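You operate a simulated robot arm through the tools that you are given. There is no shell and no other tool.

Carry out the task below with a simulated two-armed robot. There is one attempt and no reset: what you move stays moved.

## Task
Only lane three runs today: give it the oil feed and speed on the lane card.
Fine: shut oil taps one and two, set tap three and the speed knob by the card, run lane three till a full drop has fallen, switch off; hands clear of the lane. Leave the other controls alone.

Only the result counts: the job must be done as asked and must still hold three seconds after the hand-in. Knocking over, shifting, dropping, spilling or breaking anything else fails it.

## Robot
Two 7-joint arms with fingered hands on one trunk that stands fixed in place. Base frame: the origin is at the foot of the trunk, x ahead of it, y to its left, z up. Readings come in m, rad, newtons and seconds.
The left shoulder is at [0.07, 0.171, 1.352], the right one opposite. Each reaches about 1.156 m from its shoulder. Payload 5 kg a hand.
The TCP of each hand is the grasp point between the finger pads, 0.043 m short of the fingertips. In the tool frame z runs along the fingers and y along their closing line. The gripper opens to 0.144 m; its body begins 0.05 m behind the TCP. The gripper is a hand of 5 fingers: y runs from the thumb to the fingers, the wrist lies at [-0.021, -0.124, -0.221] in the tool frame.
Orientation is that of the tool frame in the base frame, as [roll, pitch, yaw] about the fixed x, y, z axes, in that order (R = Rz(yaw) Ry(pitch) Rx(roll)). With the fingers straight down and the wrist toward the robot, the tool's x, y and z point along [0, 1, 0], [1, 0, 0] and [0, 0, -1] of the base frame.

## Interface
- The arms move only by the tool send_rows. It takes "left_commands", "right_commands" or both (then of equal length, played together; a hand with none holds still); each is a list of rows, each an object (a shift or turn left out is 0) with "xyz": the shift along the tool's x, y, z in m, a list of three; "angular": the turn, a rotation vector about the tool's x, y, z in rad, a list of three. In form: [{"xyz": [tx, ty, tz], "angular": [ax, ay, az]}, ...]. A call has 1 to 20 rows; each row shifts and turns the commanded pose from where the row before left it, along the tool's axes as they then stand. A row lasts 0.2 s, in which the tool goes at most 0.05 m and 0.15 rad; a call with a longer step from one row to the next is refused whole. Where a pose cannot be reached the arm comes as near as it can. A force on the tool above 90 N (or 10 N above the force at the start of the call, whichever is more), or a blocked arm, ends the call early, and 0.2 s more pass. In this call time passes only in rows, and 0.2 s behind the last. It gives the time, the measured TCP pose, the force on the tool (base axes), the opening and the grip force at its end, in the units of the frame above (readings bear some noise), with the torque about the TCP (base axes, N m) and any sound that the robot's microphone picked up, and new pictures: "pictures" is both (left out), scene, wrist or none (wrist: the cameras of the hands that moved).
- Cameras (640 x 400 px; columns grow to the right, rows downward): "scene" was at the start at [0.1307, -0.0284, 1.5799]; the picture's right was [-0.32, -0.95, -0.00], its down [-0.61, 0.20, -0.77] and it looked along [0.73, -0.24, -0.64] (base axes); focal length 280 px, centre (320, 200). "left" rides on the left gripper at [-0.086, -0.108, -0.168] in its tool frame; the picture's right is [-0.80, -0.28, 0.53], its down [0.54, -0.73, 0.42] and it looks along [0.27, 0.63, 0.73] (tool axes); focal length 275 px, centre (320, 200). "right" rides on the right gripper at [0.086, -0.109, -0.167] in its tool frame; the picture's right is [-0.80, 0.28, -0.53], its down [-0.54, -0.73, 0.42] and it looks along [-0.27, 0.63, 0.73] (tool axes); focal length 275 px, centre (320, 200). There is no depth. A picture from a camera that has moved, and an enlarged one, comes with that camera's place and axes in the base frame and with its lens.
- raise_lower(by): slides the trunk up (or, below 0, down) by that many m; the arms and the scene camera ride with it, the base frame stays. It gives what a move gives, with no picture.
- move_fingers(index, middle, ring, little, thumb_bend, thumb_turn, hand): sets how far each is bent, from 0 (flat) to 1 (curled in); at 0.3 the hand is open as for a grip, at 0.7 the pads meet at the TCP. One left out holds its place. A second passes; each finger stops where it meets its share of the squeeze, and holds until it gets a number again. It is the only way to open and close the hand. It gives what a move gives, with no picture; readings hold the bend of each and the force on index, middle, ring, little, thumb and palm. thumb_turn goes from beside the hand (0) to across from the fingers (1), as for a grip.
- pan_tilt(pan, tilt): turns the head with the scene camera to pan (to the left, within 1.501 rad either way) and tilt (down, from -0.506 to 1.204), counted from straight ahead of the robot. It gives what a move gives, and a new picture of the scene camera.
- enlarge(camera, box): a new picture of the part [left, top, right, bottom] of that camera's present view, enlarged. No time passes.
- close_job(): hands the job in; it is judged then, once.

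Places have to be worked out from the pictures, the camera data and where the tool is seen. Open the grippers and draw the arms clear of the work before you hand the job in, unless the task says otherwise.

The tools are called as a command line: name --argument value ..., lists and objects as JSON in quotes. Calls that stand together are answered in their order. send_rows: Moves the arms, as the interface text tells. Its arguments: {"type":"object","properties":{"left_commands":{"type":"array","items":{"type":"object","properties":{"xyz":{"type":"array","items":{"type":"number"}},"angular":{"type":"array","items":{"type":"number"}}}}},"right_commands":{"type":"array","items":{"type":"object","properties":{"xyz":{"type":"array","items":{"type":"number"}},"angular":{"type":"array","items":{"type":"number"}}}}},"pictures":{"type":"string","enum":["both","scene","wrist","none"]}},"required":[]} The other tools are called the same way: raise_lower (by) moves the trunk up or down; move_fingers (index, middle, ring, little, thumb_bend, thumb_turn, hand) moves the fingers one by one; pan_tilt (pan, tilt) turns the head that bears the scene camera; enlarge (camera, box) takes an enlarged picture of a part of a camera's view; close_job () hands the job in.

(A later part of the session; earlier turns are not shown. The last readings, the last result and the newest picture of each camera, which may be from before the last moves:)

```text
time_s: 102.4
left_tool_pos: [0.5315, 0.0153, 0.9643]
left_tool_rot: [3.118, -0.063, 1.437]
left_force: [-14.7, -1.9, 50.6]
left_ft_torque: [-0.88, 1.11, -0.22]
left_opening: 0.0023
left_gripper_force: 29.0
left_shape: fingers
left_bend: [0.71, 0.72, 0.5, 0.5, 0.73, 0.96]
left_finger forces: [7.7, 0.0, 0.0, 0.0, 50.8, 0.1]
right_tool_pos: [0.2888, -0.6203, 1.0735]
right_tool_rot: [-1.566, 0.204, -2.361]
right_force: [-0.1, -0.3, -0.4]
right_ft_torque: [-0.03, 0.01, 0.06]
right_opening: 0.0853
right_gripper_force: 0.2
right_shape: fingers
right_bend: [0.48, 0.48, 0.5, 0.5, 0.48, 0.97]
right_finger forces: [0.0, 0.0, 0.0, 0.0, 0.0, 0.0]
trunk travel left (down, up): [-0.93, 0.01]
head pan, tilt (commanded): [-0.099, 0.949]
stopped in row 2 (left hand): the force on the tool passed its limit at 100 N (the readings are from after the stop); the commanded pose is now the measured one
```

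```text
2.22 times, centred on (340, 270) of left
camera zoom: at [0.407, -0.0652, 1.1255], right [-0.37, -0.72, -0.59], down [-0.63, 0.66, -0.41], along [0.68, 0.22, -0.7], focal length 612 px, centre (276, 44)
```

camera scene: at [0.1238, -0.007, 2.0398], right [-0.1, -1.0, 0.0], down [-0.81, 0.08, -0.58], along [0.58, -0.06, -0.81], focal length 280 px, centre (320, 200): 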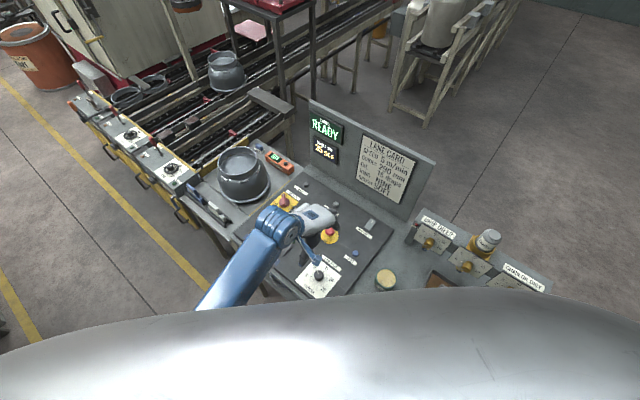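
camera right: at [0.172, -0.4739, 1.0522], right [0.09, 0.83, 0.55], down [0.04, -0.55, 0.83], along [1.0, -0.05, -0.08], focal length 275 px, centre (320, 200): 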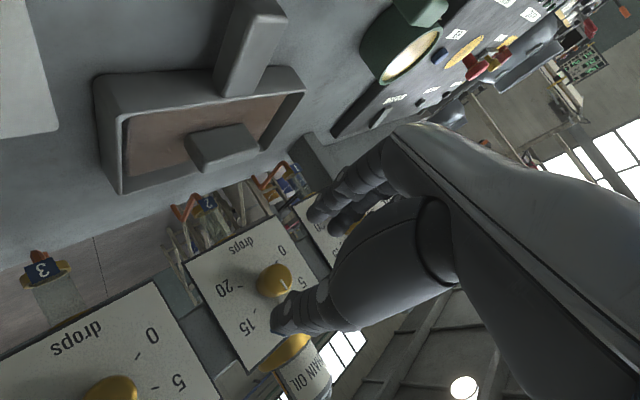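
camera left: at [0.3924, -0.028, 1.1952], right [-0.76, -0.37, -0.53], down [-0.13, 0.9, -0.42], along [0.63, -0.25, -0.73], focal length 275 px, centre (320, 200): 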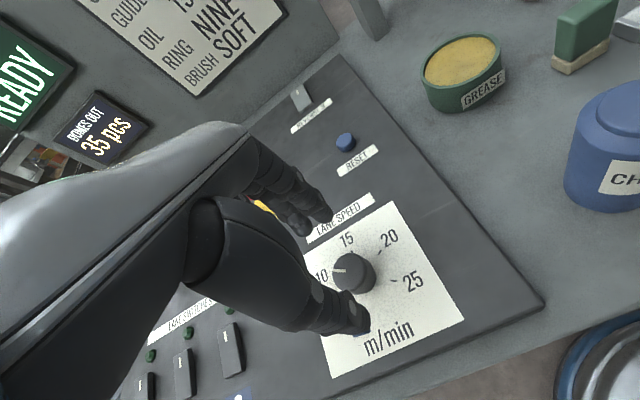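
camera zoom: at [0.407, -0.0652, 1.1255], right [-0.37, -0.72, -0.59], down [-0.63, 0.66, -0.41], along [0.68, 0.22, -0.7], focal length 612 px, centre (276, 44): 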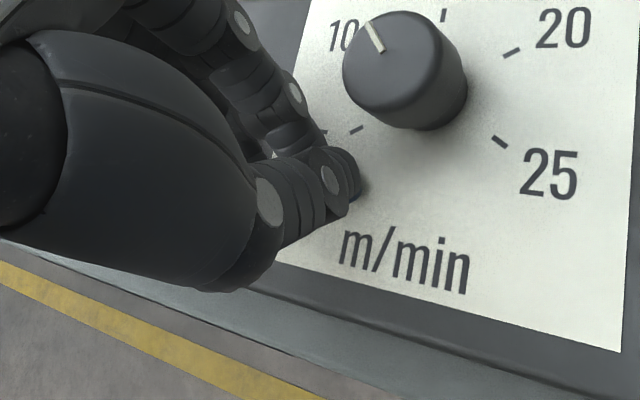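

The left hand suddenly slipped 58 mm sideways off the knob and presses on the desk. I lift it straight up at once.

send_rows --left_commands '[{"xyz": [0, 0, -0.02]}, {"xyz": [0, 0, -0.03]}, {"xyz": [0, 0, -0.03]}]'

```text
time_s: 103.4
left_tool_pos: [0.5488, 0.0398, 1.0352]
left_tool_rot: [3.121, -0.098, 1.435]
left_force: [1.0, 0.0, 0.5]
left_ft_torque: [0.0, 0.04, -0.01]
left_opening: 0.0024
left_gripper_force: 0.0
left_shape: fingers
left_bend: [0.71, 0.72, 0.5, 0.5, 0.72, 0.96]
left_finger forces: [0.0, 0.0, 0.1, 0.0, 0.0, 0.1]
right_tool_pos: [0.2985, -0.6185, 1.0721]
right_tool_rot: [-1.571, 0.198, -2.365]
right_force: [-0.4, -0.2, 0.2]
right_ft_torque: [-0.01, 0.0, -0.07]
right_opening: 0.0853
right_gripper_force: 0.1
right_shape: fingers
right_bend: [0.48, 0.48, 0.5, 0.5, 0.48, 0.97]
right_finger forces: [0.1, 0.1, 0.1, 0.1, 0.0, 0.1]
trunk travel left (down, up): [-0.93, 0.01]
head pan, tilt (commanded): [-0.099, 0.949]
stopped in row 3 (left hand): the arm was blocked; the commanded pose is now the measured one
camera scene: at [0.1269, -0.0067, 2.0395], right [-0.1, -1.0, 0.0], down [-0.81, 0.08, -0.58], along [0.58, -0.06, -0.81], focal length 280 px, centre (320, 200)
camera left: at [0.4248, -0.0464, 1.1935], right [-0.37, -0.7, -0.62], down [-0.63, 0.67, -0.38], along [0.68, 0.25, -0.69], focal length 275 px, centre (320, 200)
```

scene: 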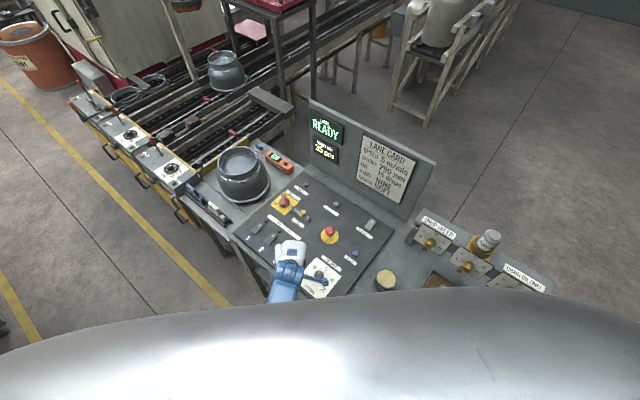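
left: 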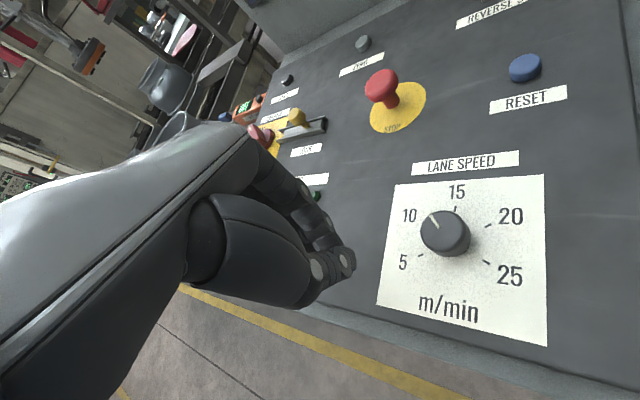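

The left arm is blocked, most likely its elbow against the chest because the trunk is so high. I move the hand up and forward, away from the body.

send_rows --left_commands '[{"xyz": [0, 0.025, -0.025]}, {"xyz": [0, 0.025, -0.025]}, {"xyz": [0, 0.025, -0.025]}, {"xyz": [0, 0.025, -0.025]}, {"xyz": [0, 0.025, -0.025]}]'

```text
time_s: 104.8
left_tool_pos: [0.6544, 0.0795, 1.1325]
left_tool_rot: [-3.132, -0.197, 1.434]
left_force: [1.0, -0.9, 0.6]
left_ft_torque: [0.03, 0.01, 0.0]
left_opening: 0.0026
left_gripper_force: 0.1
left_shape: fingers
left_bend: [0.71, 0.72, 0.5, 0.5, 0.72, 0.96]
left_finger forces: [0.0, 0.0, 0.0, 0.0, 0.0, 0.0]
right_tool_pos: [0.2965, -0.6198, 1.0715]
right_tool_rot: [-1.57, 0.198, -2.364]
right_force: [-0.5, 0.2, -0.3]
right_ft_torque: [-0.02, -0.04, 0.03]
right_opening: 0.0852
right_gripper_force: 0.0
right_shape: fingers
right_bend: [0.48, 0.48, 0.5, 0.5, 0.48, 0.97]
right_finger forces: [0.1, 0.0, 0.0, 0.0, 0.0, 0.0]
trunk travel left (down, up): [-0.93, 0.01]
head pan, tilt (commanded): [-0.099, 0.949]
stopped in row 5 (left hand): the arm was blocked; the commanded pose is now the measured one
camera scene: at [0.1231, -0.0082, 2.0398], right [-0.1, -1.0, 0.0], down [-0.81, 0.08, -0.58], along [0.58, -0.06, -0.81], focal length 280 px, centre (320, 200)
camera left: at [0.5324, -0.0223, 1.2825], right [-0.38, -0.63, -0.68], down [-0.64, 0.71, -0.3], along [0.67, 0.32, -0.67], focal length 275 px, centre (320, 200)
```

scene: 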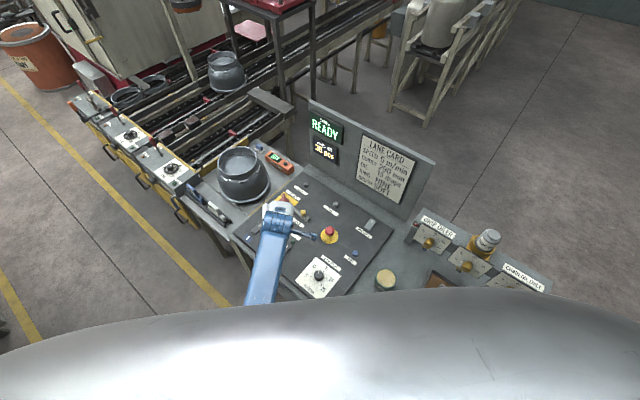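
left: 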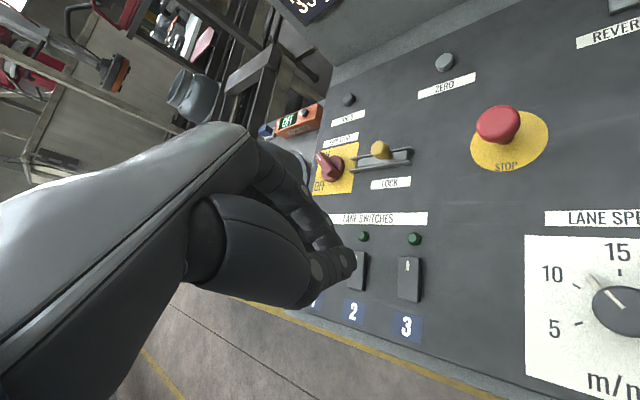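

The elbow still binds, so I keep moving the left hand up, forward and to the left to bring the elbow out from the chest.

send_rows --left_commands '[{"xyz": [0.0241, 0.0175, -0.0311]}, {"xyz": [0.0241, 0.0175, -0.0311]}, {"xyz": [0.0241, 0.0175, -0.0311]}, {"xyz": [0.0241, 0.0175, -0.0311]}, {"xyz": [0.0241, 0.0175, -0.0311]}, {"xyz": [0.0241, 0.0175, -0.0311]}, {"xyz": [0.0241, 0.0175, -0.0311]}, {"xyz": [0.0241, 0.0175, -0.0311]}]' --pictures "scene"

```text
time_s: 106.6
left_tool_pos: [0.8165, 0.1988, 1.4117]
left_tool_rot: [-3.13, -0.192, 1.432]
left_force: [0.3, 0.4, -0.2]
left_ft_torque: [0.02, 0.01, 0.03]
left_opening: 0.0024
left_gripper_force: 0.0
left_shape: fingers
left_bend: [0.71, 0.72, 0.5, 0.5, 0.72, 0.96]
left_finger forces: [0.0, 0.0, 0.0, 0.1, 0.0, 0.1]
right_tool_pos: [0.2972, -0.6203, 1.0728]
right_tool_rot: [-1.57, 0.201, -2.361]
right_force: [0.3, 0.9, 0.0]
right_ft_torque: [-0.01, -0.01, -0.02]
right_opening: 0.0853
right_gripper_force: 0.1
right_shape: fingers
right_bend: [0.48, 0.48, 0.5, 0.5, 0.48, 0.97]
right_finger forces: [0.1, 0.0, 0.0, 0.1, 0.1, 0.0]
trunk travel left (down, up): [-0.93, 0.01]
head pan, tilt (commanded): [-0.099, 0.949]
camera scene: at [0.1237, -0.0077, 2.0397], right [-0.1, -1.0, 0.0], down [-0.81, 0.08, -0.58], along [0.58, -0.06, -0.81], focal length 280 px, centre (320, 200)
```

scene: 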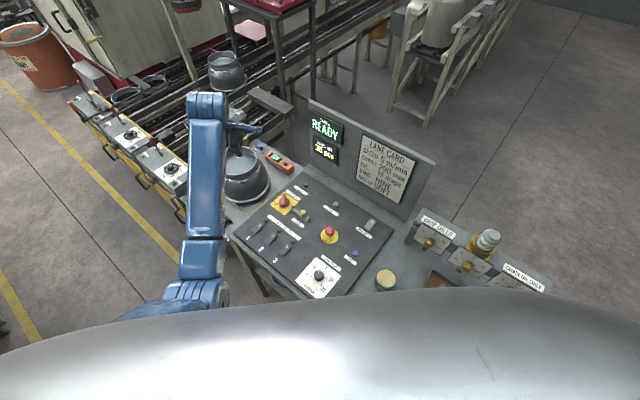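

The left arm is free again with its elbow out. I check the desk closely: nothing else must have been moved.

enlarge --camera "scene" --box '[230, 180, 400, 300]'

enlarge --camera "scene" --box '[290, 250, 350, 300]'

enlarge --camera "scene" --box '[240, 140, 360, 200]'

```text
3.33 times, centred on (315, 240) of scene
camera zoom: at [0.1237, -0.0077, 2.0397], right [-0.1, -1.0, 0.0], down [-0.81, 0.08, -0.58], along [0.58, -0.06, -0.81], focal length 935 px, centre (337, 67)
```

zoom: 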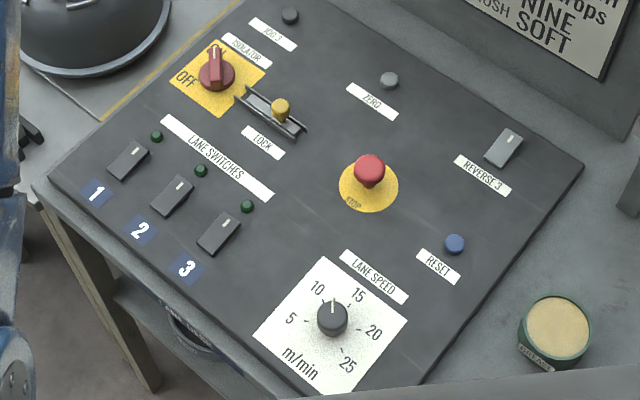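

```text
8.00 times, centred on (320, 275) of scene
camera zoom: at [0.1237, -0.0077, 2.0397], right [-0.1, -1.0, 0.0], down [-0.81, 0.08, -0.58], along [0.58, -0.06, -0.81], focal length 2243 px, centre (320, -400)
```

zoom: 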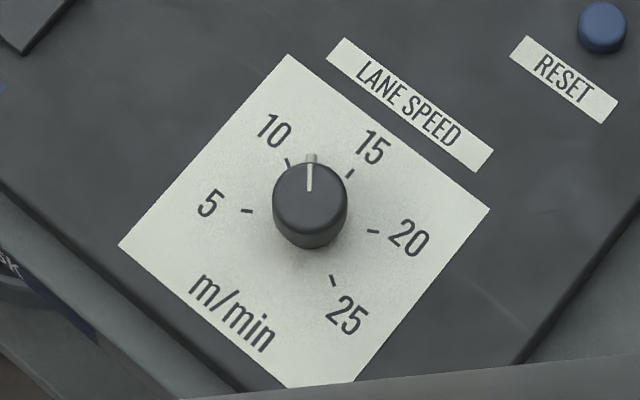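

```text
5.33 times, centred on (300, 170) of scene
camera zoom: at [0.1237, -0.0077, 2.0397], right [-0.1, -1.0, 0.0], down [-0.81, 0.08, -0.58], along [0.58, -0.06, -0.81], focal length 1496 px, centre (427, 360)
```

zoom: 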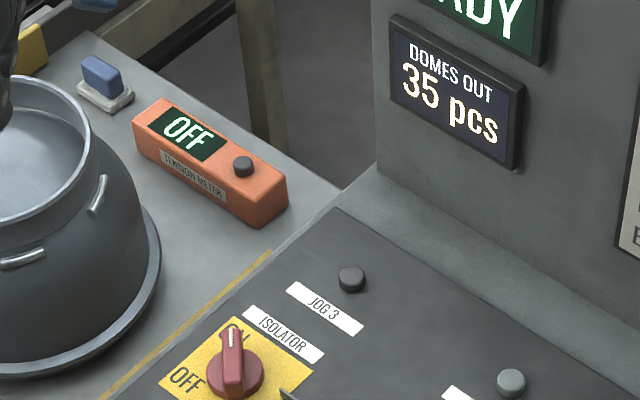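

Only the speed knob has changed (to about 11.6); everything else on the desk is as before. I'll turn it with the right hand instead, which comes from the right with its elbow out. First I slide it back in front of tap 1 and raise it.

send_rows --right_commands '[{"xyz": [-0.0417, 0.0085, 0]}, {"xyz": [-0.0417, 0.0085, 0]}, {"xyz": [-0.0417, 0.0085, 0]}, {"xyz": [-0.0417, 0.0085, 0]}, {"xyz": [-0.0417, 0.0085, 0]}, {"xyz": [-0.0417, 0.0085, 0]}, {"xyz": [-0.0417, 0.0085, 0]}, {"xyz": [-0.0072, -0.0353, -0.01]}, {"xyz": [-0.0072, -0.0353, -0.01]}, {"xyz": [-0.0072, -0.0353, 0]}, {"xyz": [-0.0072, -0.0353, 0]}, {"xyz": [-0.0072, -0.0353, 0]}]'

```text
time_s: 109.2
left_tool_pos: [0.8148, 0.1974, 1.4127]
left_tool_rot: [-3.133, -0.193, 1.433]
left_force: [0.1, 0.5, -1.0]
left_ft_torque: [0.03, -0.01, -0.01]
left_opening: 0.0024
left_gripper_force: 0.1
left_shape: fingers
left_bend: [0.71, 0.72, 0.5, 0.5, 0.72, 0.96]
left_finger forces: [0.0, 0.0, 0.0, 0.0, 0.0, 0.0]
right_tool_pos: [0.4955, -0.3971, 1.2541]
right_tool_rot: [-1.57, 0.198, -2.363]
right_force: [0.2, 0.2, 0.5]
right_ft_torque: [-0.02, -0.05, 0.02]
right_opening: 0.0853
right_gripper_force: 0.1
right_shape: fingers
right_bend: [0.48, 0.48, 0.5, 0.5, 0.48, 0.98]
right_finger forces: [0.0, 0.1, 0.0, 0.1, 0.0, 0.0]
trunk travel left (down, up): [-0.93, 0.01]
head pan, tilt (commanded): [-0.099, 0.949]
camera scene: at [0.1212, -0.0088, 2.0399], right [-0.1, -1.0, 0.0], down [-0.81, 0.08, -0.58], along [0.58, -0.06, -0.81], focal length 280 px, centre (320, 200)
camera right: at [0.3009, -0.3525, 1.3449], right [0.22, 0.97, -0.12], down [0.57, -0.03, 0.82], along [0.79, -0.25, -0.56], focal length 275 px, centre (320, 200)
```

scene: 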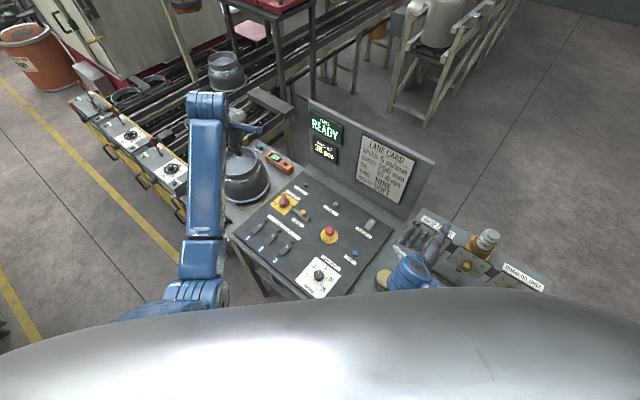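
right: 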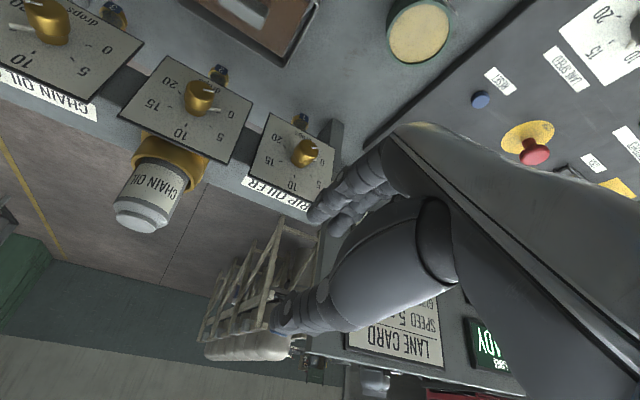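

Now I roll the right hand to −90° here, then pitch the fingers down.

send_rows --right_commands '[{"angular": [0, 0, 0.137]}, {"angular": [0, 0, 0.137]}, {"angular": [0, 0, 0.137]}, {"angular": [0, 0, 0.137]}, {"angular": [0, 0, 0.137]}, {"angular": [0, 0, 0.137]}, {"angular": [0, 0, 0.137]}, {"angular": [0, 0, 0.137]}, {"angular": [0, 0, 0.137]}, {"angular": [0, 0, 0.137]}]' --pictures "scene"

```text
time_s: 111.4
left_tool_pos: [0.8168, 0.1925, 1.4118]
left_tool_rot: [-3.131, -0.197, 1.429]
left_force: [0.7, -1.5, 0.0]
left_ft_torque: [0.11, -0.01, 0.02]
left_opening: 0.0026
left_gripper_force: 0.0
left_shape: fingers
left_bend: [0.71, 0.72, 0.5, 0.5, 0.72, 0.96]
left_finger forces: [0.1, 0.1, 0.1, 0.0, 0.1, 0.1]
right_tool_pos: [0.4956, -0.4015, 1.2505]
right_tool_rot: [3.042, 1.569, 2.25]
right_force: [0.9, -0.8, 0.4]
right_ft_torque: [0.02, -0.06, 0.07]
right_opening: 0.0859
right_gripper_force: 0.0
right_shape: fingers
right_bend: [0.48, 0.48, 0.5, 0.5, 0.48, 0.98]
right_finger forces: [0.0, 0.1, 0.0, 0.0, 0.1, 0.0]
trunk travel left (down, up): [-0.93, 0.01]
head pan, tilt (commanded): [-0.099, 0.949]
camera scene: at [0.124, -0.0153, 2.0397], right [-0.1, -0.99, 0.0], down [-0.81, 0.08, -0.58], along [0.58, -0.06, -0.81], focal length 280 px, centre (320, 200)
```

scene: 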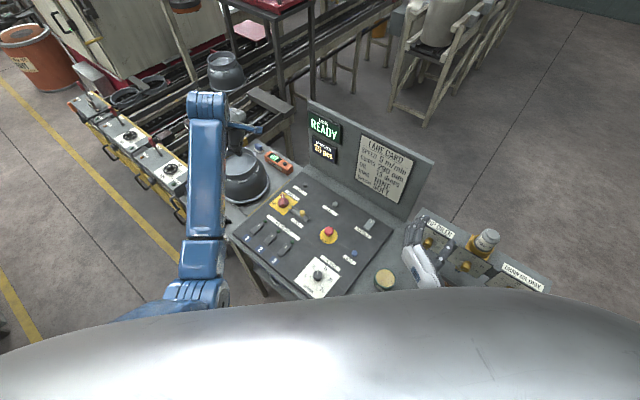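

The −90° roll is reached. Now I pitch the fingers down about the hand's y axis.

send_rows --right_commands '[{"angular": [0, 0.143, 0]}, {"angular": [0, 0.143, 0]}, {"angular": [0, 0.143, 0]}, {"angular": [0, 0.143, 0]}, {"angular": [0, 0.143, 0]}, {"angular": [0, 0.143, 0]}, {"angular": [0, 0.143, 0]}, {"angular": [0, 0.143, 0]}, {"angular": [0, 0.143, 0]}, {"angular": [0, 0.143, 0]}, {"angular": [0, 0.141, 0]}]'

```text
time_s: 113.8
left_tool_pos: [0.8176, 0.1963, 1.4113]
left_tool_rot: [-3.131, -0.195, 1.434]
left_force: [-0.5, -1.0, -0.5]
left_ft_torque: [0.04, -0.01, 0.0]
left_opening: 0.0022
left_gripper_force: 0.1
left_shape: fingers
left_bend: [0.71, 0.72, 0.5, 0.5, 0.72, 0.96]
left_finger forces: [0.0, 0.0, 0.0, 0.0, 0.0, 0.1]
right_tool_pos: [0.4961, -0.3975, 1.2506]
right_tool_rot: [-3.141, -0.001, 2.349]
right_force: [-0.6, 0.9, 0.2]
right_ft_torque: [0.02, 0.05, -0.01]
right_opening: 0.0857
right_gripper_force: 0.1
right_shape: fingers
right_bend: [0.48, 0.48, 0.5, 0.5, 0.48, 0.98]
right_finger forces: [0.0, 0.1, 0.1, 0.0, 0.0, 0.0]
trunk travel left (down, up): [-0.93, 0.01]
head pan, tilt (commanded): [-0.099, 0.949]
camera scene: at [0.1244, -0.0098, 2.0397], right [-0.1, -0.99, 0.0], down [-0.81, 0.08, -0.58], along [0.58, -0.06, -0.81], focal length 280 px, centre (320, 200)
camera right: at [0.357, -0.413, 1.419], right [0.76, -0.37, 0.53], down [-0.14, -0.9, -0.42], along [0.63, 0.25, -0.73], focal length 275 px, centre (320, 200)
```

scene: 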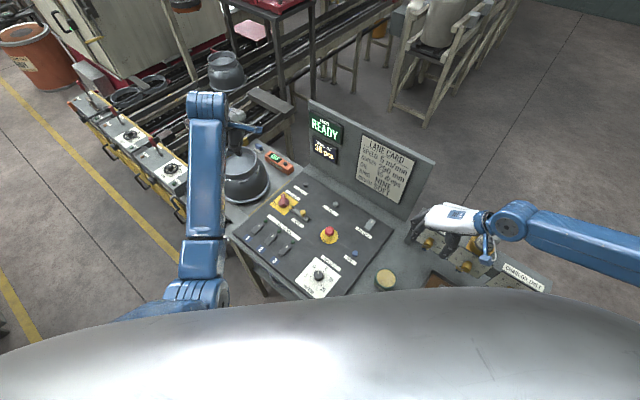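
right: 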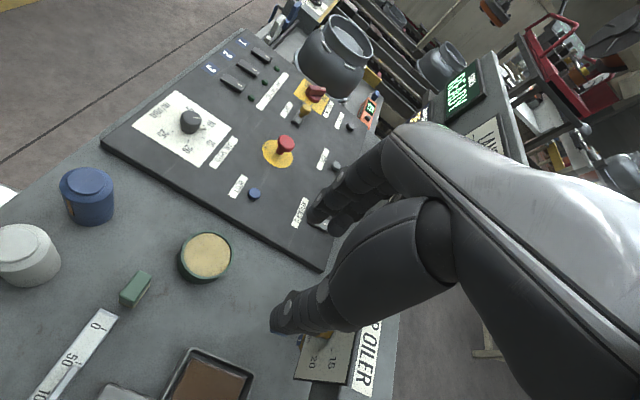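

The right hand is now fingers-down with its forearm coming from the right. I move it over the speed knob at z about 1.10.

send_rows --right_commands '[{"xyz": [0.0286, 0.0343, 0.0188]}, {"xyz": [0.0286, 0.0343, 0.0188]}, {"xyz": [0.0286, 0.0343, 0.0188]}, {"xyz": [0.0286, 0.0343, 0.0188]}, {"xyz": [0.0286, 0.0343, 0.0188]}, {"xyz": [0.0286, 0.0343, 0.0188]}, {"xyz": [0.0286, 0.0343, 0.0188]}, {"xyz": [0.0286, 0.0343, 0.0188]}]'

enlarge --camera "right" --box '[150, 180, 370, 360]'

```text
time_s: 115.6
left_tool_pos: [0.8158, 0.2014, 1.4123]
left_tool_rot: [-3.133, -0.191, 1.433]
left_force: [0.1, 0.6, -0.6]
left_ft_torque: [0.0, -0.03, 0.0]
left_opening: 0.0025
left_gripper_force: 0.1
left_shape: fingers
left_bend: [0.71, 0.72, 0.5, 0.5, 0.72, 0.96]
left_finger forces: [0.1, 0.0, 0.0, 0.1, 0.0, 0.1]
right_tool_pos: [0.5284, -0.0417, 1.1004]
right_tool_rot: [-3.138, 0.005, 2.348]
right_force: [0.3, 0.2, -0.1]
right_ft_torque: [-0.01, 0.01, 0.0]
right_opening: 0.0855
right_gripper_force: 0.1
right_shape: fingers
right_bend: [0.48, 0.48, 0.5, 0.5, 0.48, 0.98]
right_finger forces: [0.0, 0.1, 0.0, 0.0, 0.1, 0.0]
trunk travel left (down, up): [-0.93, 0.01]
head pan, tilt (commanded): [-0.099, 0.949]
camera scene: at [0.123, -0.0048, 2.0399], right [-0.1, -0.99, 0.0], down [-0.81, 0.08, -0.58], along [0.58, -0.06, -0.81], focal length 280 px, centre (320, 200)
camera right: at [0.3901, -0.0543, 1.2692], right [0.76, -0.37, 0.54], down [-0.14, -0.9, -0.42], along [0.63, 0.25, -0.73], focal length 275 px, centre (320, 200)
```

scene: 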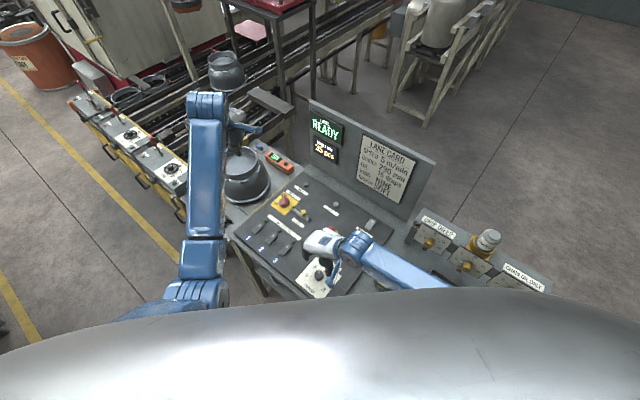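
right: 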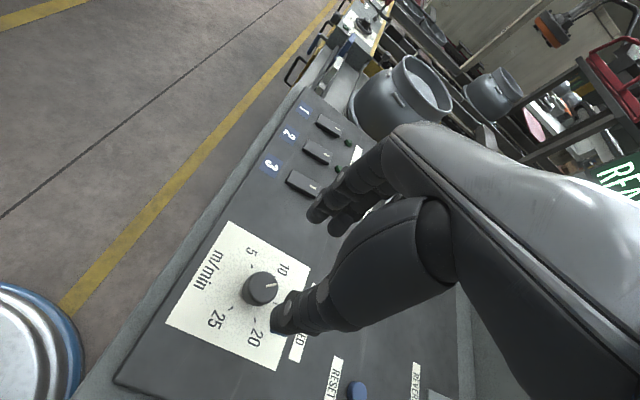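

```text
2.22 times, centred on (260, 270) of right
camera zoom: at [0.3901, -0.0543, 1.2692], right [0.76, -0.37, 0.54], down [-0.14, -0.9, -0.42], along [0.63, 0.25, -0.73], focal length 612 px, centre (453, 44)
```

zoom: 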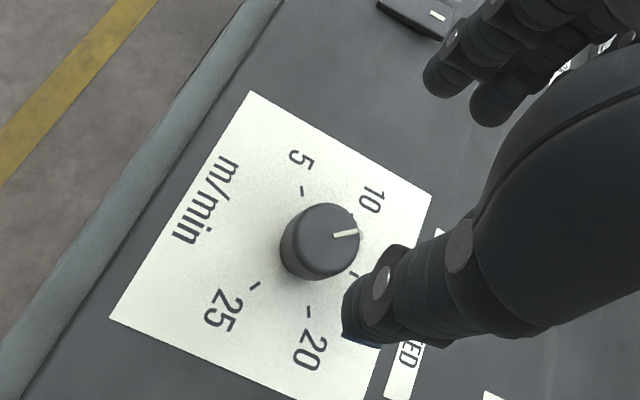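

Alignment over the knob is good. I descend and grip.

send_rows --right_commands '[{"xyz": [0, 0, 0.04]}, {"xyz": [0, 0, 0.04]}, {"xyz": [0, 0, 0.03]}, {"xyz": [0, 0, 0.018]}]' --pictures "none"

move_fingers --hand "right" --index 0.72 --middle 0.74 --thumb_bend 0.73

enlarge --camera "right" --box '[150, 180, 370, 360]'

```text
time_s: 116.6
left_tool_pos: [0.8152, 0.1977, 1.4128]
left_tool_rot: [-3.133, -0.195, 1.434]
left_force: [-1.2, 0.1, 0.1]
left_ft_torque: [-0.01, 0.02, 0.0]
left_opening: 0.0024
left_gripper_force: 0.1
left_shape: fingers
left_bend: [0.71, 0.72, 0.5, 0.5, 0.72, 0.96]
left_finger forces: [0.0, 0.0, 0.1, 0.0, 0.0, 0.1]
right_tool_pos: [0.5287, -0.0426, 0.9708]
right_tool_rot: [3.141, 0.0, 2.348]
right_force: [-0.2, 0.2, -1.0]
right_ft_torque: [0.02, 0.01, 0.01]
right_opening: 0.0856
right_gripper_force: 0.1
right_shape: fingers
right_bend: [0.48, 0.48, 0.5, 0.5, 0.48, 0.98]
right_finger forces: [0.0, 0.0, 0.0, 0.0, 0.0, 0.0]
trunk travel left (down, up): [-0.93, 0.01]
head pan, tilt (commanded): [-0.099, 0.949]
```

```text
time_s: 117.6
left_tool_pos: [0.8173, 0.1987, 1.4113]
left_tool_rot: [-3.131, -0.194, 1.433]
left_force: [0.6, -0.5, 0.7]
left_ft_torque: [0.0, 0.02, -0.02]
left_opening: 0.0023
left_gripper_force: 0.1
left_shape: fingers
left_bend: [0.71, 0.72, 0.5, 0.5, 0.72, 0.96]
left_finger forces: [0.0, 0.0, 0.0, 0.0, 0.0, 0.0]
right_tool_pos: [0.5308, -0.0426, 0.973]
right_tool_rot: [-3.138, 0.001, 2.347]
right_force: [7.5, 1.0, -7.1]
right_ft_torque: [-0.04, -0.17, 0.01]
right_opening: 0.034
right_gripper_force: 18.1
right_shape: fingers
right_bend: [0.62, 0.65, 0.5, 0.5, 0.65, 0.97]
right_finger forces: [10.2, 11.3, 0.0, 0.0, 14.5, 0.0]
trunk travel left (down, up): [-0.93, 0.01]
head pan, tilt (commanded): [-0.099, 0.949]
```

```text
2.22 times, centred on (260, 270) of right
camera zoom: at [0.3916, -0.0575, 1.1404], right [0.76, -0.37, 0.53], down [-0.14, -0.9, -0.42], along [0.63, 0.25, -0.73], focal length 612 px, centre (453, 44)
```

zoom: 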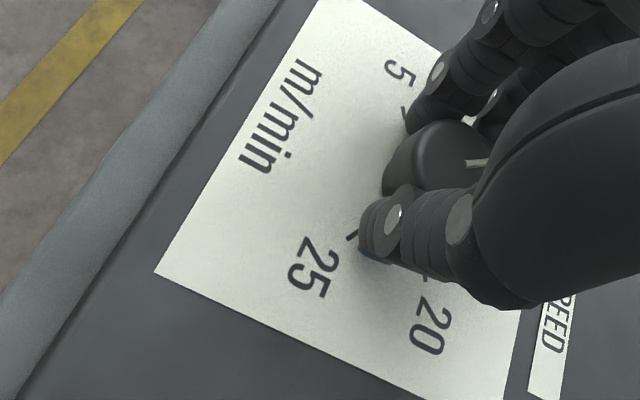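

Good grip on the speed knob. I turn counter-clockwise in small steps, 0.52 rad first.

send_rows --right_commands '[{"angular": [0, 0, -0.13]}, {"angular": [0, 0, -0.13]}, {"angular": [0, 0, -0.13]}, {"angular": [0, 0, -0.13]}]' --pictures "scene"

enlarge --camera "right" --box '[150, 180, 370, 360]'

```text
time_s: 118.6
left_tool_pos: [0.8177, 0.198, 1.4112]
left_tool_rot: [-3.131, -0.194, 1.433]
left_force: [-0.4, 0.5, -0.2]
left_ft_torque: [0.01, 0.01, -0.03]
left_opening: 0.0026
left_gripper_force: 0.0
left_shape: fingers
left_bend: [0.71, 0.72, 0.5, 0.5, 0.72, 0.96]
left_finger forces: [0.1, 0.0, 0.0, 0.0, 0.1, 0.1]
right_tool_pos: [0.5317, -0.0427, 0.9716]
right_tool_rot: [-3.137, -0.002, 2.868]
right_force: [7.9, 0.0, -8.9]
right_ft_torque: [-0.08, -0.17, -0.06]
right_opening: 0.0342
right_gripper_force: 17.7
right_shape: fingers
right_bend: [0.62, 0.65, 0.5, 0.5, 0.65, 0.97]
right_finger forces: [9.0, 12.0, 0.0, 0.0, 14.3, 0.0]
trunk travel left (down, up): [-0.93, 0.01]
head pan, tilt (commanded): [-0.099, 0.949]
camera scene: at [0.1263, -0.0077, 2.0396], right [-0.1, -1.0, 0.0], down [-0.81, 0.08, -0.58], along [0.58, -0.06, -0.81], focal length 280 px, centre (320, 200)
```

scene: 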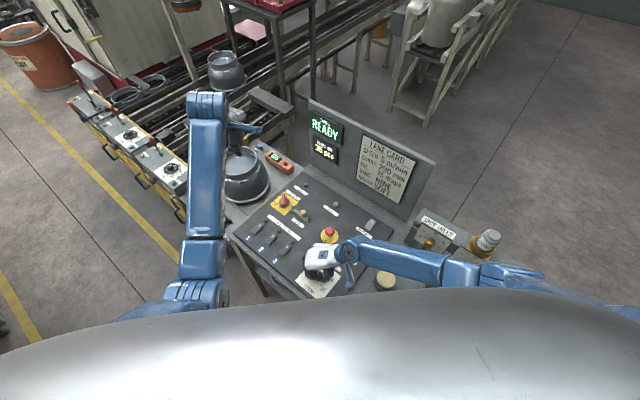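

```text
2.22 times, centred on (260, 270) of right
camera zoom: at [0.4176, -0.1241, 1.1407], right [0.84, 0.06, 0.53], down [0.33, -0.85, -0.42], along [0.42, 0.53, -0.73], focal length 612 px, centre (453, 44)
```

zoom: 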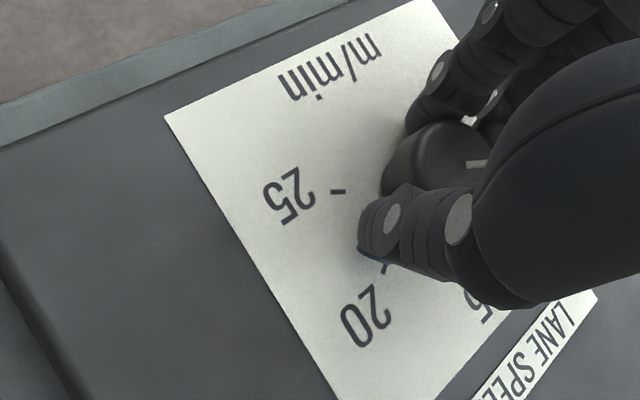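

The knob follows and the forearm comes from the right. I continue with 0.39 rad and watch that the forearm stays clear of the oiler.

send_rows --right_commands '[{"angular": [0, 0, -0.13]}, {"angular": [0, 0, -0.13]}, {"angular": [0, 0, -0.13]}]' --pictures "scene"

enlarge --camera "right" --box '[150, 180, 370, 360]'

enlarge --camera "scene" --box '[300, 200, 560, 340]'

```text
time_s: 119.4
left_tool_pos: [0.8171, 0.1983, 1.4113]
left_tool_rot: [-3.131, -0.194, 1.433]
left_force: [-1.3, -0.5, 0.5]
left_ft_torque: [0.03, -0.01, 0.01]
left_opening: 0.0023
left_gripper_force: 0.1
left_shape: fingers
left_bend: [0.71, 0.72, 0.5, 0.5, 0.72, 0.96]
left_finger forces: [0.0, 0.0, 0.0, 0.1, 0.0, 0.0]
right_tool_pos: [0.5305, -0.0418, 0.9704]
right_tool_rot: [-3.14, -0.002, -3.024]
right_force: [9.3, 0.9, -11.3]
right_ft_torque: [-0.11, -0.33, -0.01]
right_opening: 0.0343
right_gripper_force: 18.2
right_shape: fingers
right_bend: [0.63, 0.65, 0.5, 0.5, 0.65, 0.97]
right_finger forces: [9.2, 12.5, 0.0, 0.1, 15.1, 0.0]
trunk travel left (down, up): [-0.93, 0.01]
head pan, tilt (commanded): [-0.099, 0.949]
camera scene: at [0.1252, -0.0078, 2.0397], right [-0.1, -1.0, 0.0], down [-0.81, 0.08, -0.58], along [0.58, -0.06, -0.81], focal length 280 px, centre (320, 200)
```

scene: 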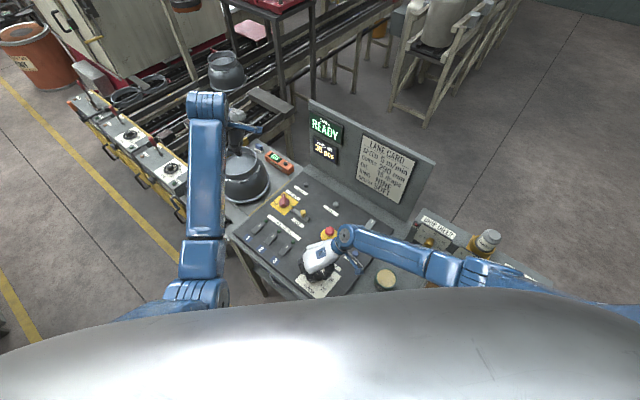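

```text
2.22 times, centred on (260, 270) of right
camera zoom: at [0.4568, -0.1598, 1.1407], right [0.76, 0.38, 0.53], down [0.62, -0.66, -0.42], along [0.19, 0.65, -0.73], focal length 612 px, centre (453, 44)
```

zoom: 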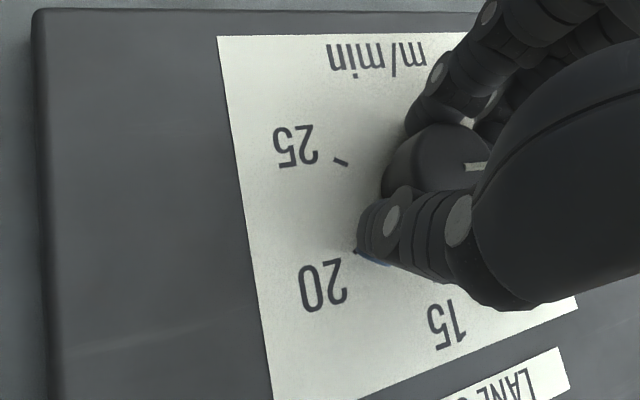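

```text
2.46 times, centred on (430, 270) of scene
camera zoom: at [0.1252, -0.0078, 2.0397], right [-0.1, -1.0, 0.0], down [-0.81, 0.08, -0.58], along [0.58, -0.06, -0.81], focal length 690 px, centre (49, 28)
```

zoom: 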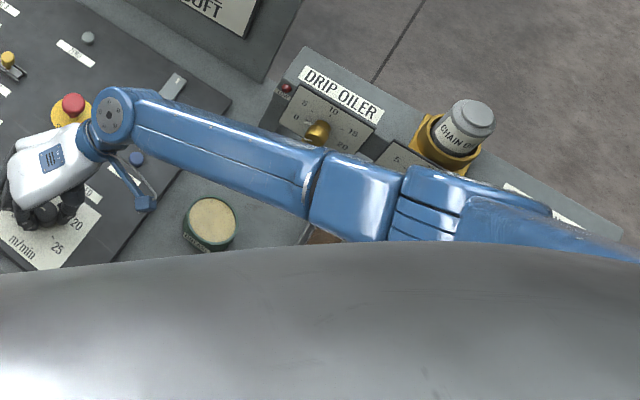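

The forearm stays well above the oiler (elbow near z 1.49). 52° are done, about 28° remain; I turn a further 0.48 rad.

send_rows --right_commands '[{"angular": [0, 0, -0.12]}, {"angular": [0, 0, -0.12]}, {"angular": [0, 0, -0.12]}, {"angular": [0, 0, -0.12]}]' --pictures "scene"

enlarge --camera "right" --box '[150, 180, 370, 360]'

enlarge --camera "scene" --box '[290, 250, 350, 300]'

```text
time_s: 120.4
left_tool_pos: [0.8176, 0.1993, 1.412]
left_tool_rot: [-3.129, -0.195, 1.432]
left_force: [-0.6, -0.4, -1.1]
left_ft_torque: [0.01, 0.01, -0.04]
left_opening: 0.0024
left_gripper_force: 0.1
left_shape: fingers
left_bend: [0.71, 0.72, 0.5, 0.5, 0.72, 0.96]
left_finger forces: [0.0, 0.1, 0.0, 0.0, 0.1, 0.1]
right_tool_pos: [0.5301, -0.0413, 0.9713]
right_tool_rot: [3.141, -0.003, -2.543]
right_force: [4.5, 1.9, -11.9]
right_ft_torque: [-0.05, -0.2, 0.0]
right_opening: 0.0341
right_gripper_force: 17.6
right_shape: fingers
right_bend: [0.63, 0.65, 0.5, 0.5, 0.65, 0.96]
right_finger forces: [9.4, 10.8, 0.0, 0.0, 15.7, 0.0]
trunk travel left (down, up): [-0.93, 0.01]
head pan, tilt (commanded): [-0.099, 0.949]
camera scene: at [0.1253, -0.007, 2.0396], right [-0.1, -1.0, 0.0], down [-0.81, 0.08, -0.58], along [0.58, -0.06, -0.81], focal length 280 px, centre (320, 200)
```

scene: 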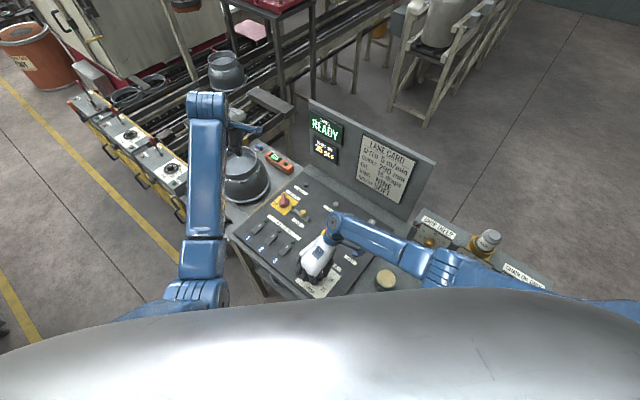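

```text
2.22 times, centred on (260, 270) of right
camera zoom: at [0.5195, -0.1793, 1.1409], right [0.5, 0.69, 0.53], down [0.86, -0.29, -0.42], along [-0.13, 0.67, -0.73], focal length 612 px, centre (453, 44)
```

zoom: 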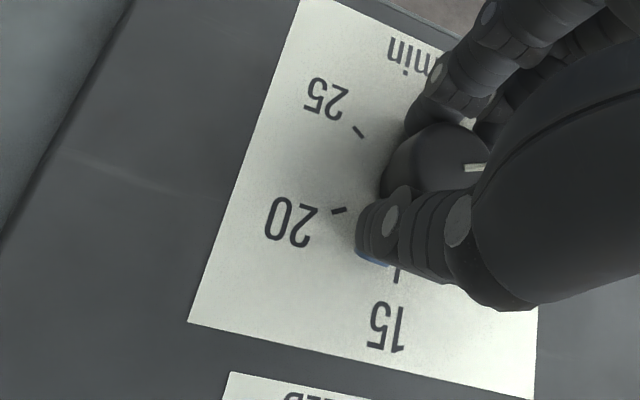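

```text
8.00 times, centred on (320, 275) of scene
camera zoom: at [0.1253, -0.007, 2.0396], right [-0.1, -1.0, 0.0], down [-0.81, 0.08, -0.58], along [0.58, -0.06, -0.81], focal length 2243 px, centre (320, -400)
```

zoom: 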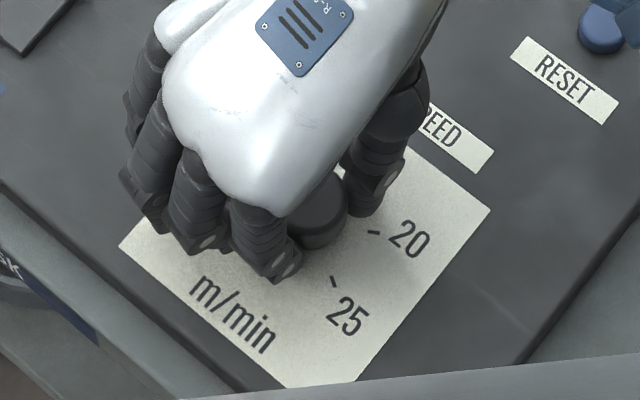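

About 80° have been turned. I release the knob and lift to check the setting.

move_fingers --hand "right" --index 0.48 --middle 0.48 --thumb_bend 0.48

send_rows --right_commands '[{"xyz": [0, 0, -0.02]}, {"xyz": [0, 0, -0.03]}, {"xyz": [0, 0, -0.04]}, {"xyz": [0, 0, -0.04]}]' --pictures "wrist"

enlarge --camera "right" --box '[180, 200, 360, 350]'

enlarge --camera "scene" --box '[290, 250, 350, 300]'

```text
time_s: 121.4
left_tool_pos: [0.8149, 0.199, 1.4123]
left_tool_rot: [-3.134, -0.193, 1.432]
left_force: [0.7, -0.3, 0.7]
left_ft_torque: [0.02, 0.0, 0.0]
left_opening: 0.0026
left_gripper_force: 0.0
left_shape: fingers
left_bend: [0.71, 0.72, 0.5, 0.5, 0.72, 0.96]
left_finger forces: [0.1, 0.0, 0.0, 0.0, 0.0, 0.0]
right_tool_pos: [0.5296, -0.0414, 0.9734]
right_tool_rot: [-3.14, -0.001, -2.545]
right_force: [0.4, -0.2, -0.4]
right_ft_torque: [0.02, -0.02, 0.01]
right_opening: 0.0851
right_gripper_force: 0.2
right_shape: fingers
right_bend: [0.48, 0.48, 0.5, 0.5, 0.48, 0.97]
right_finger forces: [0.0, 0.0, 0.0, 0.0, 0.0, 0.0]
trunk travel left (down, up): [-0.93, 0.01]
head pan, tilt (commanded): [-0.099, 0.949]
```

```text
time_s: 122.4
left_tool_pos: [0.8147, 0.1965, 1.4122]
left_tool_rot: [-3.134, -0.193, 1.433]
left_force: [0.0, 0.5, 0.7]
left_ft_torque: [0.02, 0.03, 0.0]
left_opening: 0.0023
left_gripper_force: 0.1
left_shape: fingers
left_bend: [0.71, 0.72, 0.5, 0.5, 0.72, 0.96]
left_finger forces: [0.0, 0.1, 0.0, 0.1, 0.0, 0.0]
right_tool_pos: [0.5315, -0.0433, 1.1018]
right_tool_rot: [-3.14, -0.002, -2.543]
right_force: [-0.2, -0.1, -0.4]
right_ft_torque: [-0.02, -0.04, 0.0]
right_opening: 0.0852
right_gripper_force: 0.1
right_shape: fingers
right_bend: [0.48, 0.48, 0.5, 0.5, 0.48, 0.97]
right_finger forces: [0.0, 0.0, 0.0, 0.0, 0.0, 0.0]
trunk travel left (down, up): [-0.93, 0.01]
head pan, tilt (commanded): [-0.099, 0.949]
camera right: at [0.5197, -0.1824, 1.2715], right [0.5, 0.68, 0.53], down [0.86, -0.3, -0.42], along [-0.13, 0.67, -0.73], focal length 275 px, centre (320, 200)
```

right: 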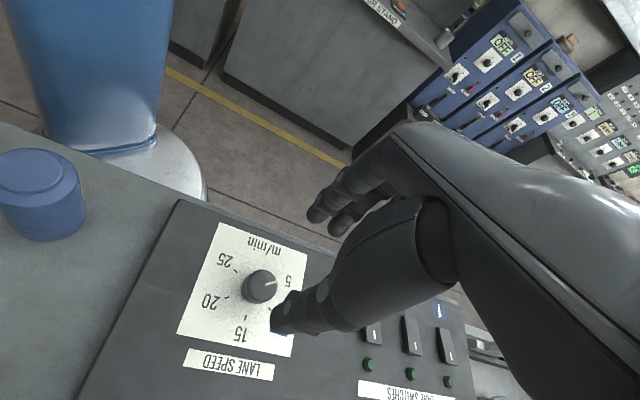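

```text
2.67 times, centred on (270, 275) of right
camera zoom: at [0.5197, -0.1824, 1.2715], right [0.5, 0.68, 0.53], down [0.86, -0.3, -0.42], along [-0.13, 0.67, -0.73], focal length 734 px, centre (453, 0)
```

zoom: 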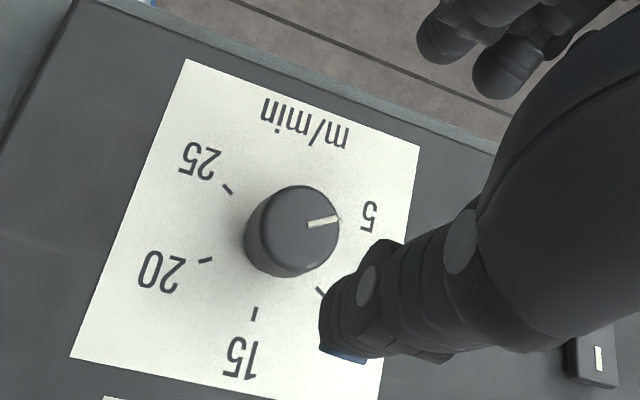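

```text
8.00 times, centred on (320, 275) of scene
camera zoom: at [0.1222, -0.0087, 2.0398], right [-0.1, -1.0, 0.0], down [-0.81, 0.08, -0.58], along [0.58, -0.06, -0.81], focal length 2243 px, centre (320, -400)
```

zoom: 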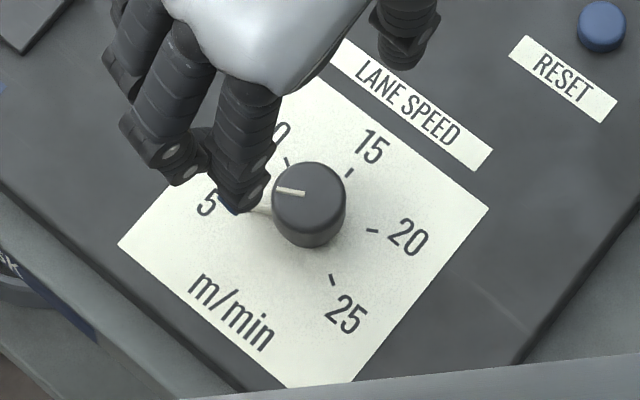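

The speed mark is at 5. Next is lane switch 3; I look closely at its rocker from both cameras.

enlarge --camera "scene" --box '[265, 230, 305, 265]'

enlarge --camera "right" --box '[350, 290, 480, 400]'

enlarge --camera "left" --box '[200, 100, 640, 400]'

```text
11.43 times, centred on (285, 248) of scene
camera zoom: at [0.1222, -0.0087, 2.0398], right [-0.1, -1.0, 0.0], down [-0.81, 0.08, -0.58], along [0.58, -0.06, -0.81], focal length 3205 px, centre (720, -343)
```

zoom: 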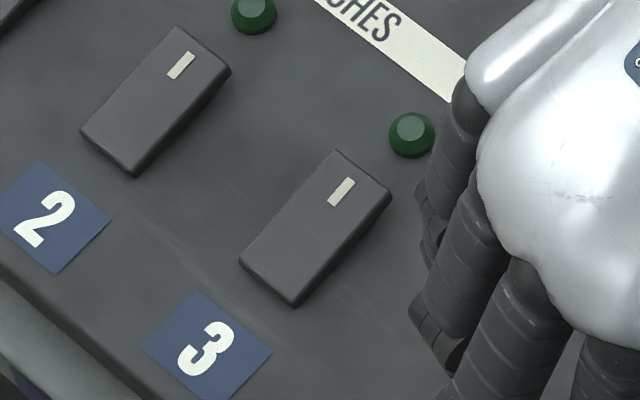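

```text
3.64 times, centred on (415, 345) of right
camera zoom: at [0.5197, -0.1824, 1.2715], right [0.5, 0.68, 0.53], down [0.86, -0.3, -0.42], along [-0.13, 0.67, -0.73], focal length 1001 px, centre (-26, -327)
```

zoom: 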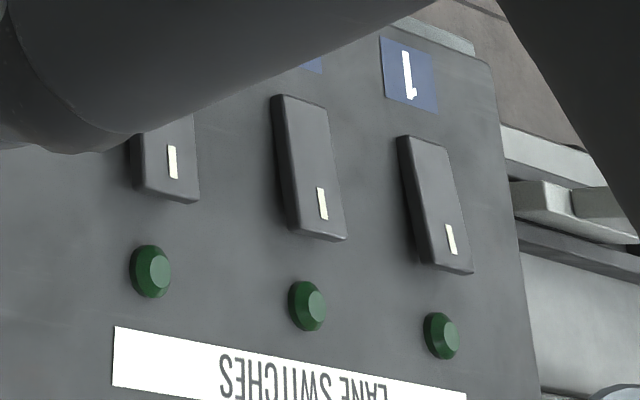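

```text
1.33 times, centred on (420, 250) of left
camera zoom: at [0.6931, 0.0961, 1.562], right [-0.38, -0.63, -0.68], down [-0.64, 0.71, -0.3], along [0.67, 0.32, -0.67], focal length 367 px, centre (187, 133)
```

zoom: 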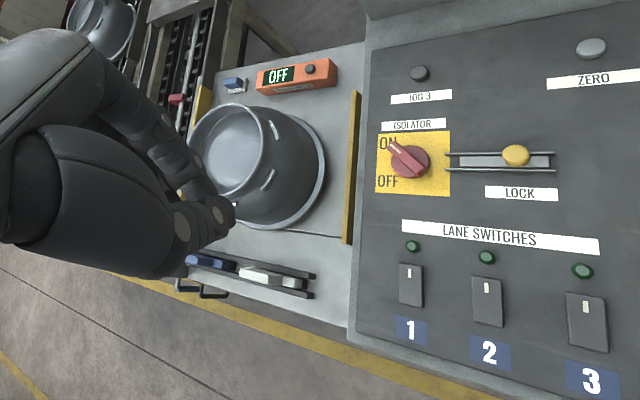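

The far (marked) end of the rocker looks slightly raised. I plan to press with closed fingertips from the right hand after lowering the trunk, so I first turn the right hand back, and move the left hand further away.

send_rows --right_commands '[{"xyz": [0, 0, -0.02], "angular": [0, 0, 0.139]}, {"xyz": [0, 0, -0.02], "angular": [0, 0, 0.139]}, {"xyz": [0, 0, -0.01], "angular": [0, 0, 0.139]}, {"angular": [0, 0, 0.139]}, {"angular": [0, 0, 0.139]}, {"angular": [0, 0, 0.139]}, {"angular": [0, 0, 0.139]}, {"angular": [0, 0, 0.139]}, {"angular": [0, 0, 0.139]}, {"angular": [0, 0, 0.139]}]' --left_commands '[{"xyz": [0.035, -0.0043, -0.0236]}, {"xyz": [0.035, -0.0043, -0.0236]}, {"xyz": [0.035, -0.0043, -0.0236]}, {"xyz": [0.035, -0.0043, -0.0236]}, {"xyz": [0, 0, 0]}, {"xyz": [0, 0, 0]}, {"xyz": [0, 0, 0]}, {"xyz": [0, 0, 0]}, {"xyz": [0, 0, 0]}, {"xyz": [0, 0, 0]}]' --pictures "scene"

```text
time_s: 124.6
left_tool_pos: [0.8149, 0.3182, 1.5319]
left_tool_rot: [-3.133, -0.194, 1.435]
left_force: [-0.1, 0.7, -0.5]
left_ft_torque: [0.01, -0.01, 0.01]
left_opening: 0.0025
left_gripper_force: 0.2
left_shape: fingers
left_bend: [0.71, 0.72, 0.5, 0.5, 0.72, 0.96]
left_finger forces: [0.0, 0.0, 0.0, 0.0, 0.1, 0.0]
right_tool_pos: [0.5296, -0.0404, 1.1532]
right_tool_rot: [3.141, 0.002, 2.348]
right_force: [0.3, 0.5, 0.2]
right_ft_torque: [0.0, 0.03, 0.0]
right_opening: 0.0853
right_gripper_force: 0.1
right_shape: fingers
right_bend: [0.48, 0.48, 0.5, 0.5, 0.48, 0.97]
right_finger forces: [0.0, 0.0, 0.0, 0.0, 0.0, 0.0]
trunk travel left (down, up): [-0.93, 0.01]
head pan, tilt (commanded): [-0.099, 0.949]
camera scene: at [0.1211, -0.008, 2.04], right [-0.1, -1.0, 0.0], down [-0.81, 0.08, -0.58], along [0.58, -0.06, -0.81], focal length 280 px, centre (320, 200)
```

scene: 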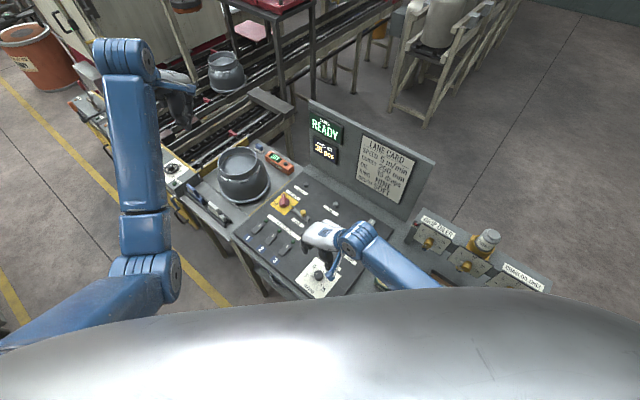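

Both arms are clear. I lift the right hand up and forward, form a closed fingertip "beak", and lower the trunk by 0.25 m.

send_rows --right_commands '[{"xyz": [-0.0034, 0.0224, -0.0378]}, {"xyz": [-0.0034, 0.0224, -0.0378]}, {"xyz": [-0.0034, 0.0224, -0.0378]}, {"xyz": [-0.0034, 0.0224, -0.0378]}, {"xyz": [-0.0034, 0.0224, -0.0378]}, {"xyz": [-0.0034, 0.0224, -0.0378]}]' --pictures "none"

move_fingers --hand "right" --index 0.7 --middle 0.7 --ring 1.0 --little 1.0 --thumb_bend 0.7

```text
time_s: 126.0
left_tool_pos: [0.8167, 0.3181, 1.5307]
left_tool_rot: [-3.132, -0.193, 1.433]
left_force: [0.0, 0.5, -0.5]
left_ft_torque: [-0.03, 0.0, 0.0]
left_opening: 0.0025
left_gripper_force: 0.0
left_shape: fingers
left_bend: [0.71, 0.72, 0.5, 0.5, 0.72, 0.96]
left_finger forces: [0.1, 0.0, 0.1, 0.1, 0.1, 0.0]
right_tool_pos: [0.6396, 0.0405, 1.3788]
right_tool_rot: [-3.138, 0.0, 2.349]
right_force: [0.1, -0.3, -0.1]
right_ft_torque: [0.01, 0.0, -0.01]
right_opening: 0.0856
right_gripper_force: 0.0
right_shape: fingers
right_bend: [0.48, 0.48, 0.5, 0.5, 0.48, 0.97]
right_finger forces: [0.0, 0.1, 0.0, 0.0, 0.0, 0.1]
trunk travel left (down, up): [-0.93, 0.01]
head pan, tilt (commanded): [-0.099, 0.949]
```

```text
time_s: 127.0
left_tool_pos: [0.8152, 0.3167, 1.5316]
left_tool_rot: [-3.133, -0.193, 1.433]
left_force: [-1.0, 0.3, -0.2]
left_ft_torque: [0.0, 0.0, 0.05]
left_opening: 0.0023
left_gripper_force: 0.1
left_shape: fingers
left_bend: [0.71, 0.72, 0.5, 0.5, 0.72, 0.96]
left_finger forces: [0.0, 0.0, 0.1, 0.0, 0.0, 0.0]
right_tool_pos: [0.6397, 0.0376, 1.3798]
right_tool_rot: [-3.139, 0.001, 2.349]
right_force: [-0.5, -0.4, 0.9]
right_ft_torque: [-0.03, 0.03, 0.01]
right_opening: 0.0082
right_gripper_force: 0.1
right_shape: fingers
right_bend: [0.7, 0.7, 1.0, 1.0, 0.7, 0.97]
right_finger forces: [0.1, 0.0, 0.0, 0.0, 0.0, 0.0]
trunk travel left (down, up): [-0.93, 0.01]
head pan, tilt (commanded): [-0.099, 0.949]
```

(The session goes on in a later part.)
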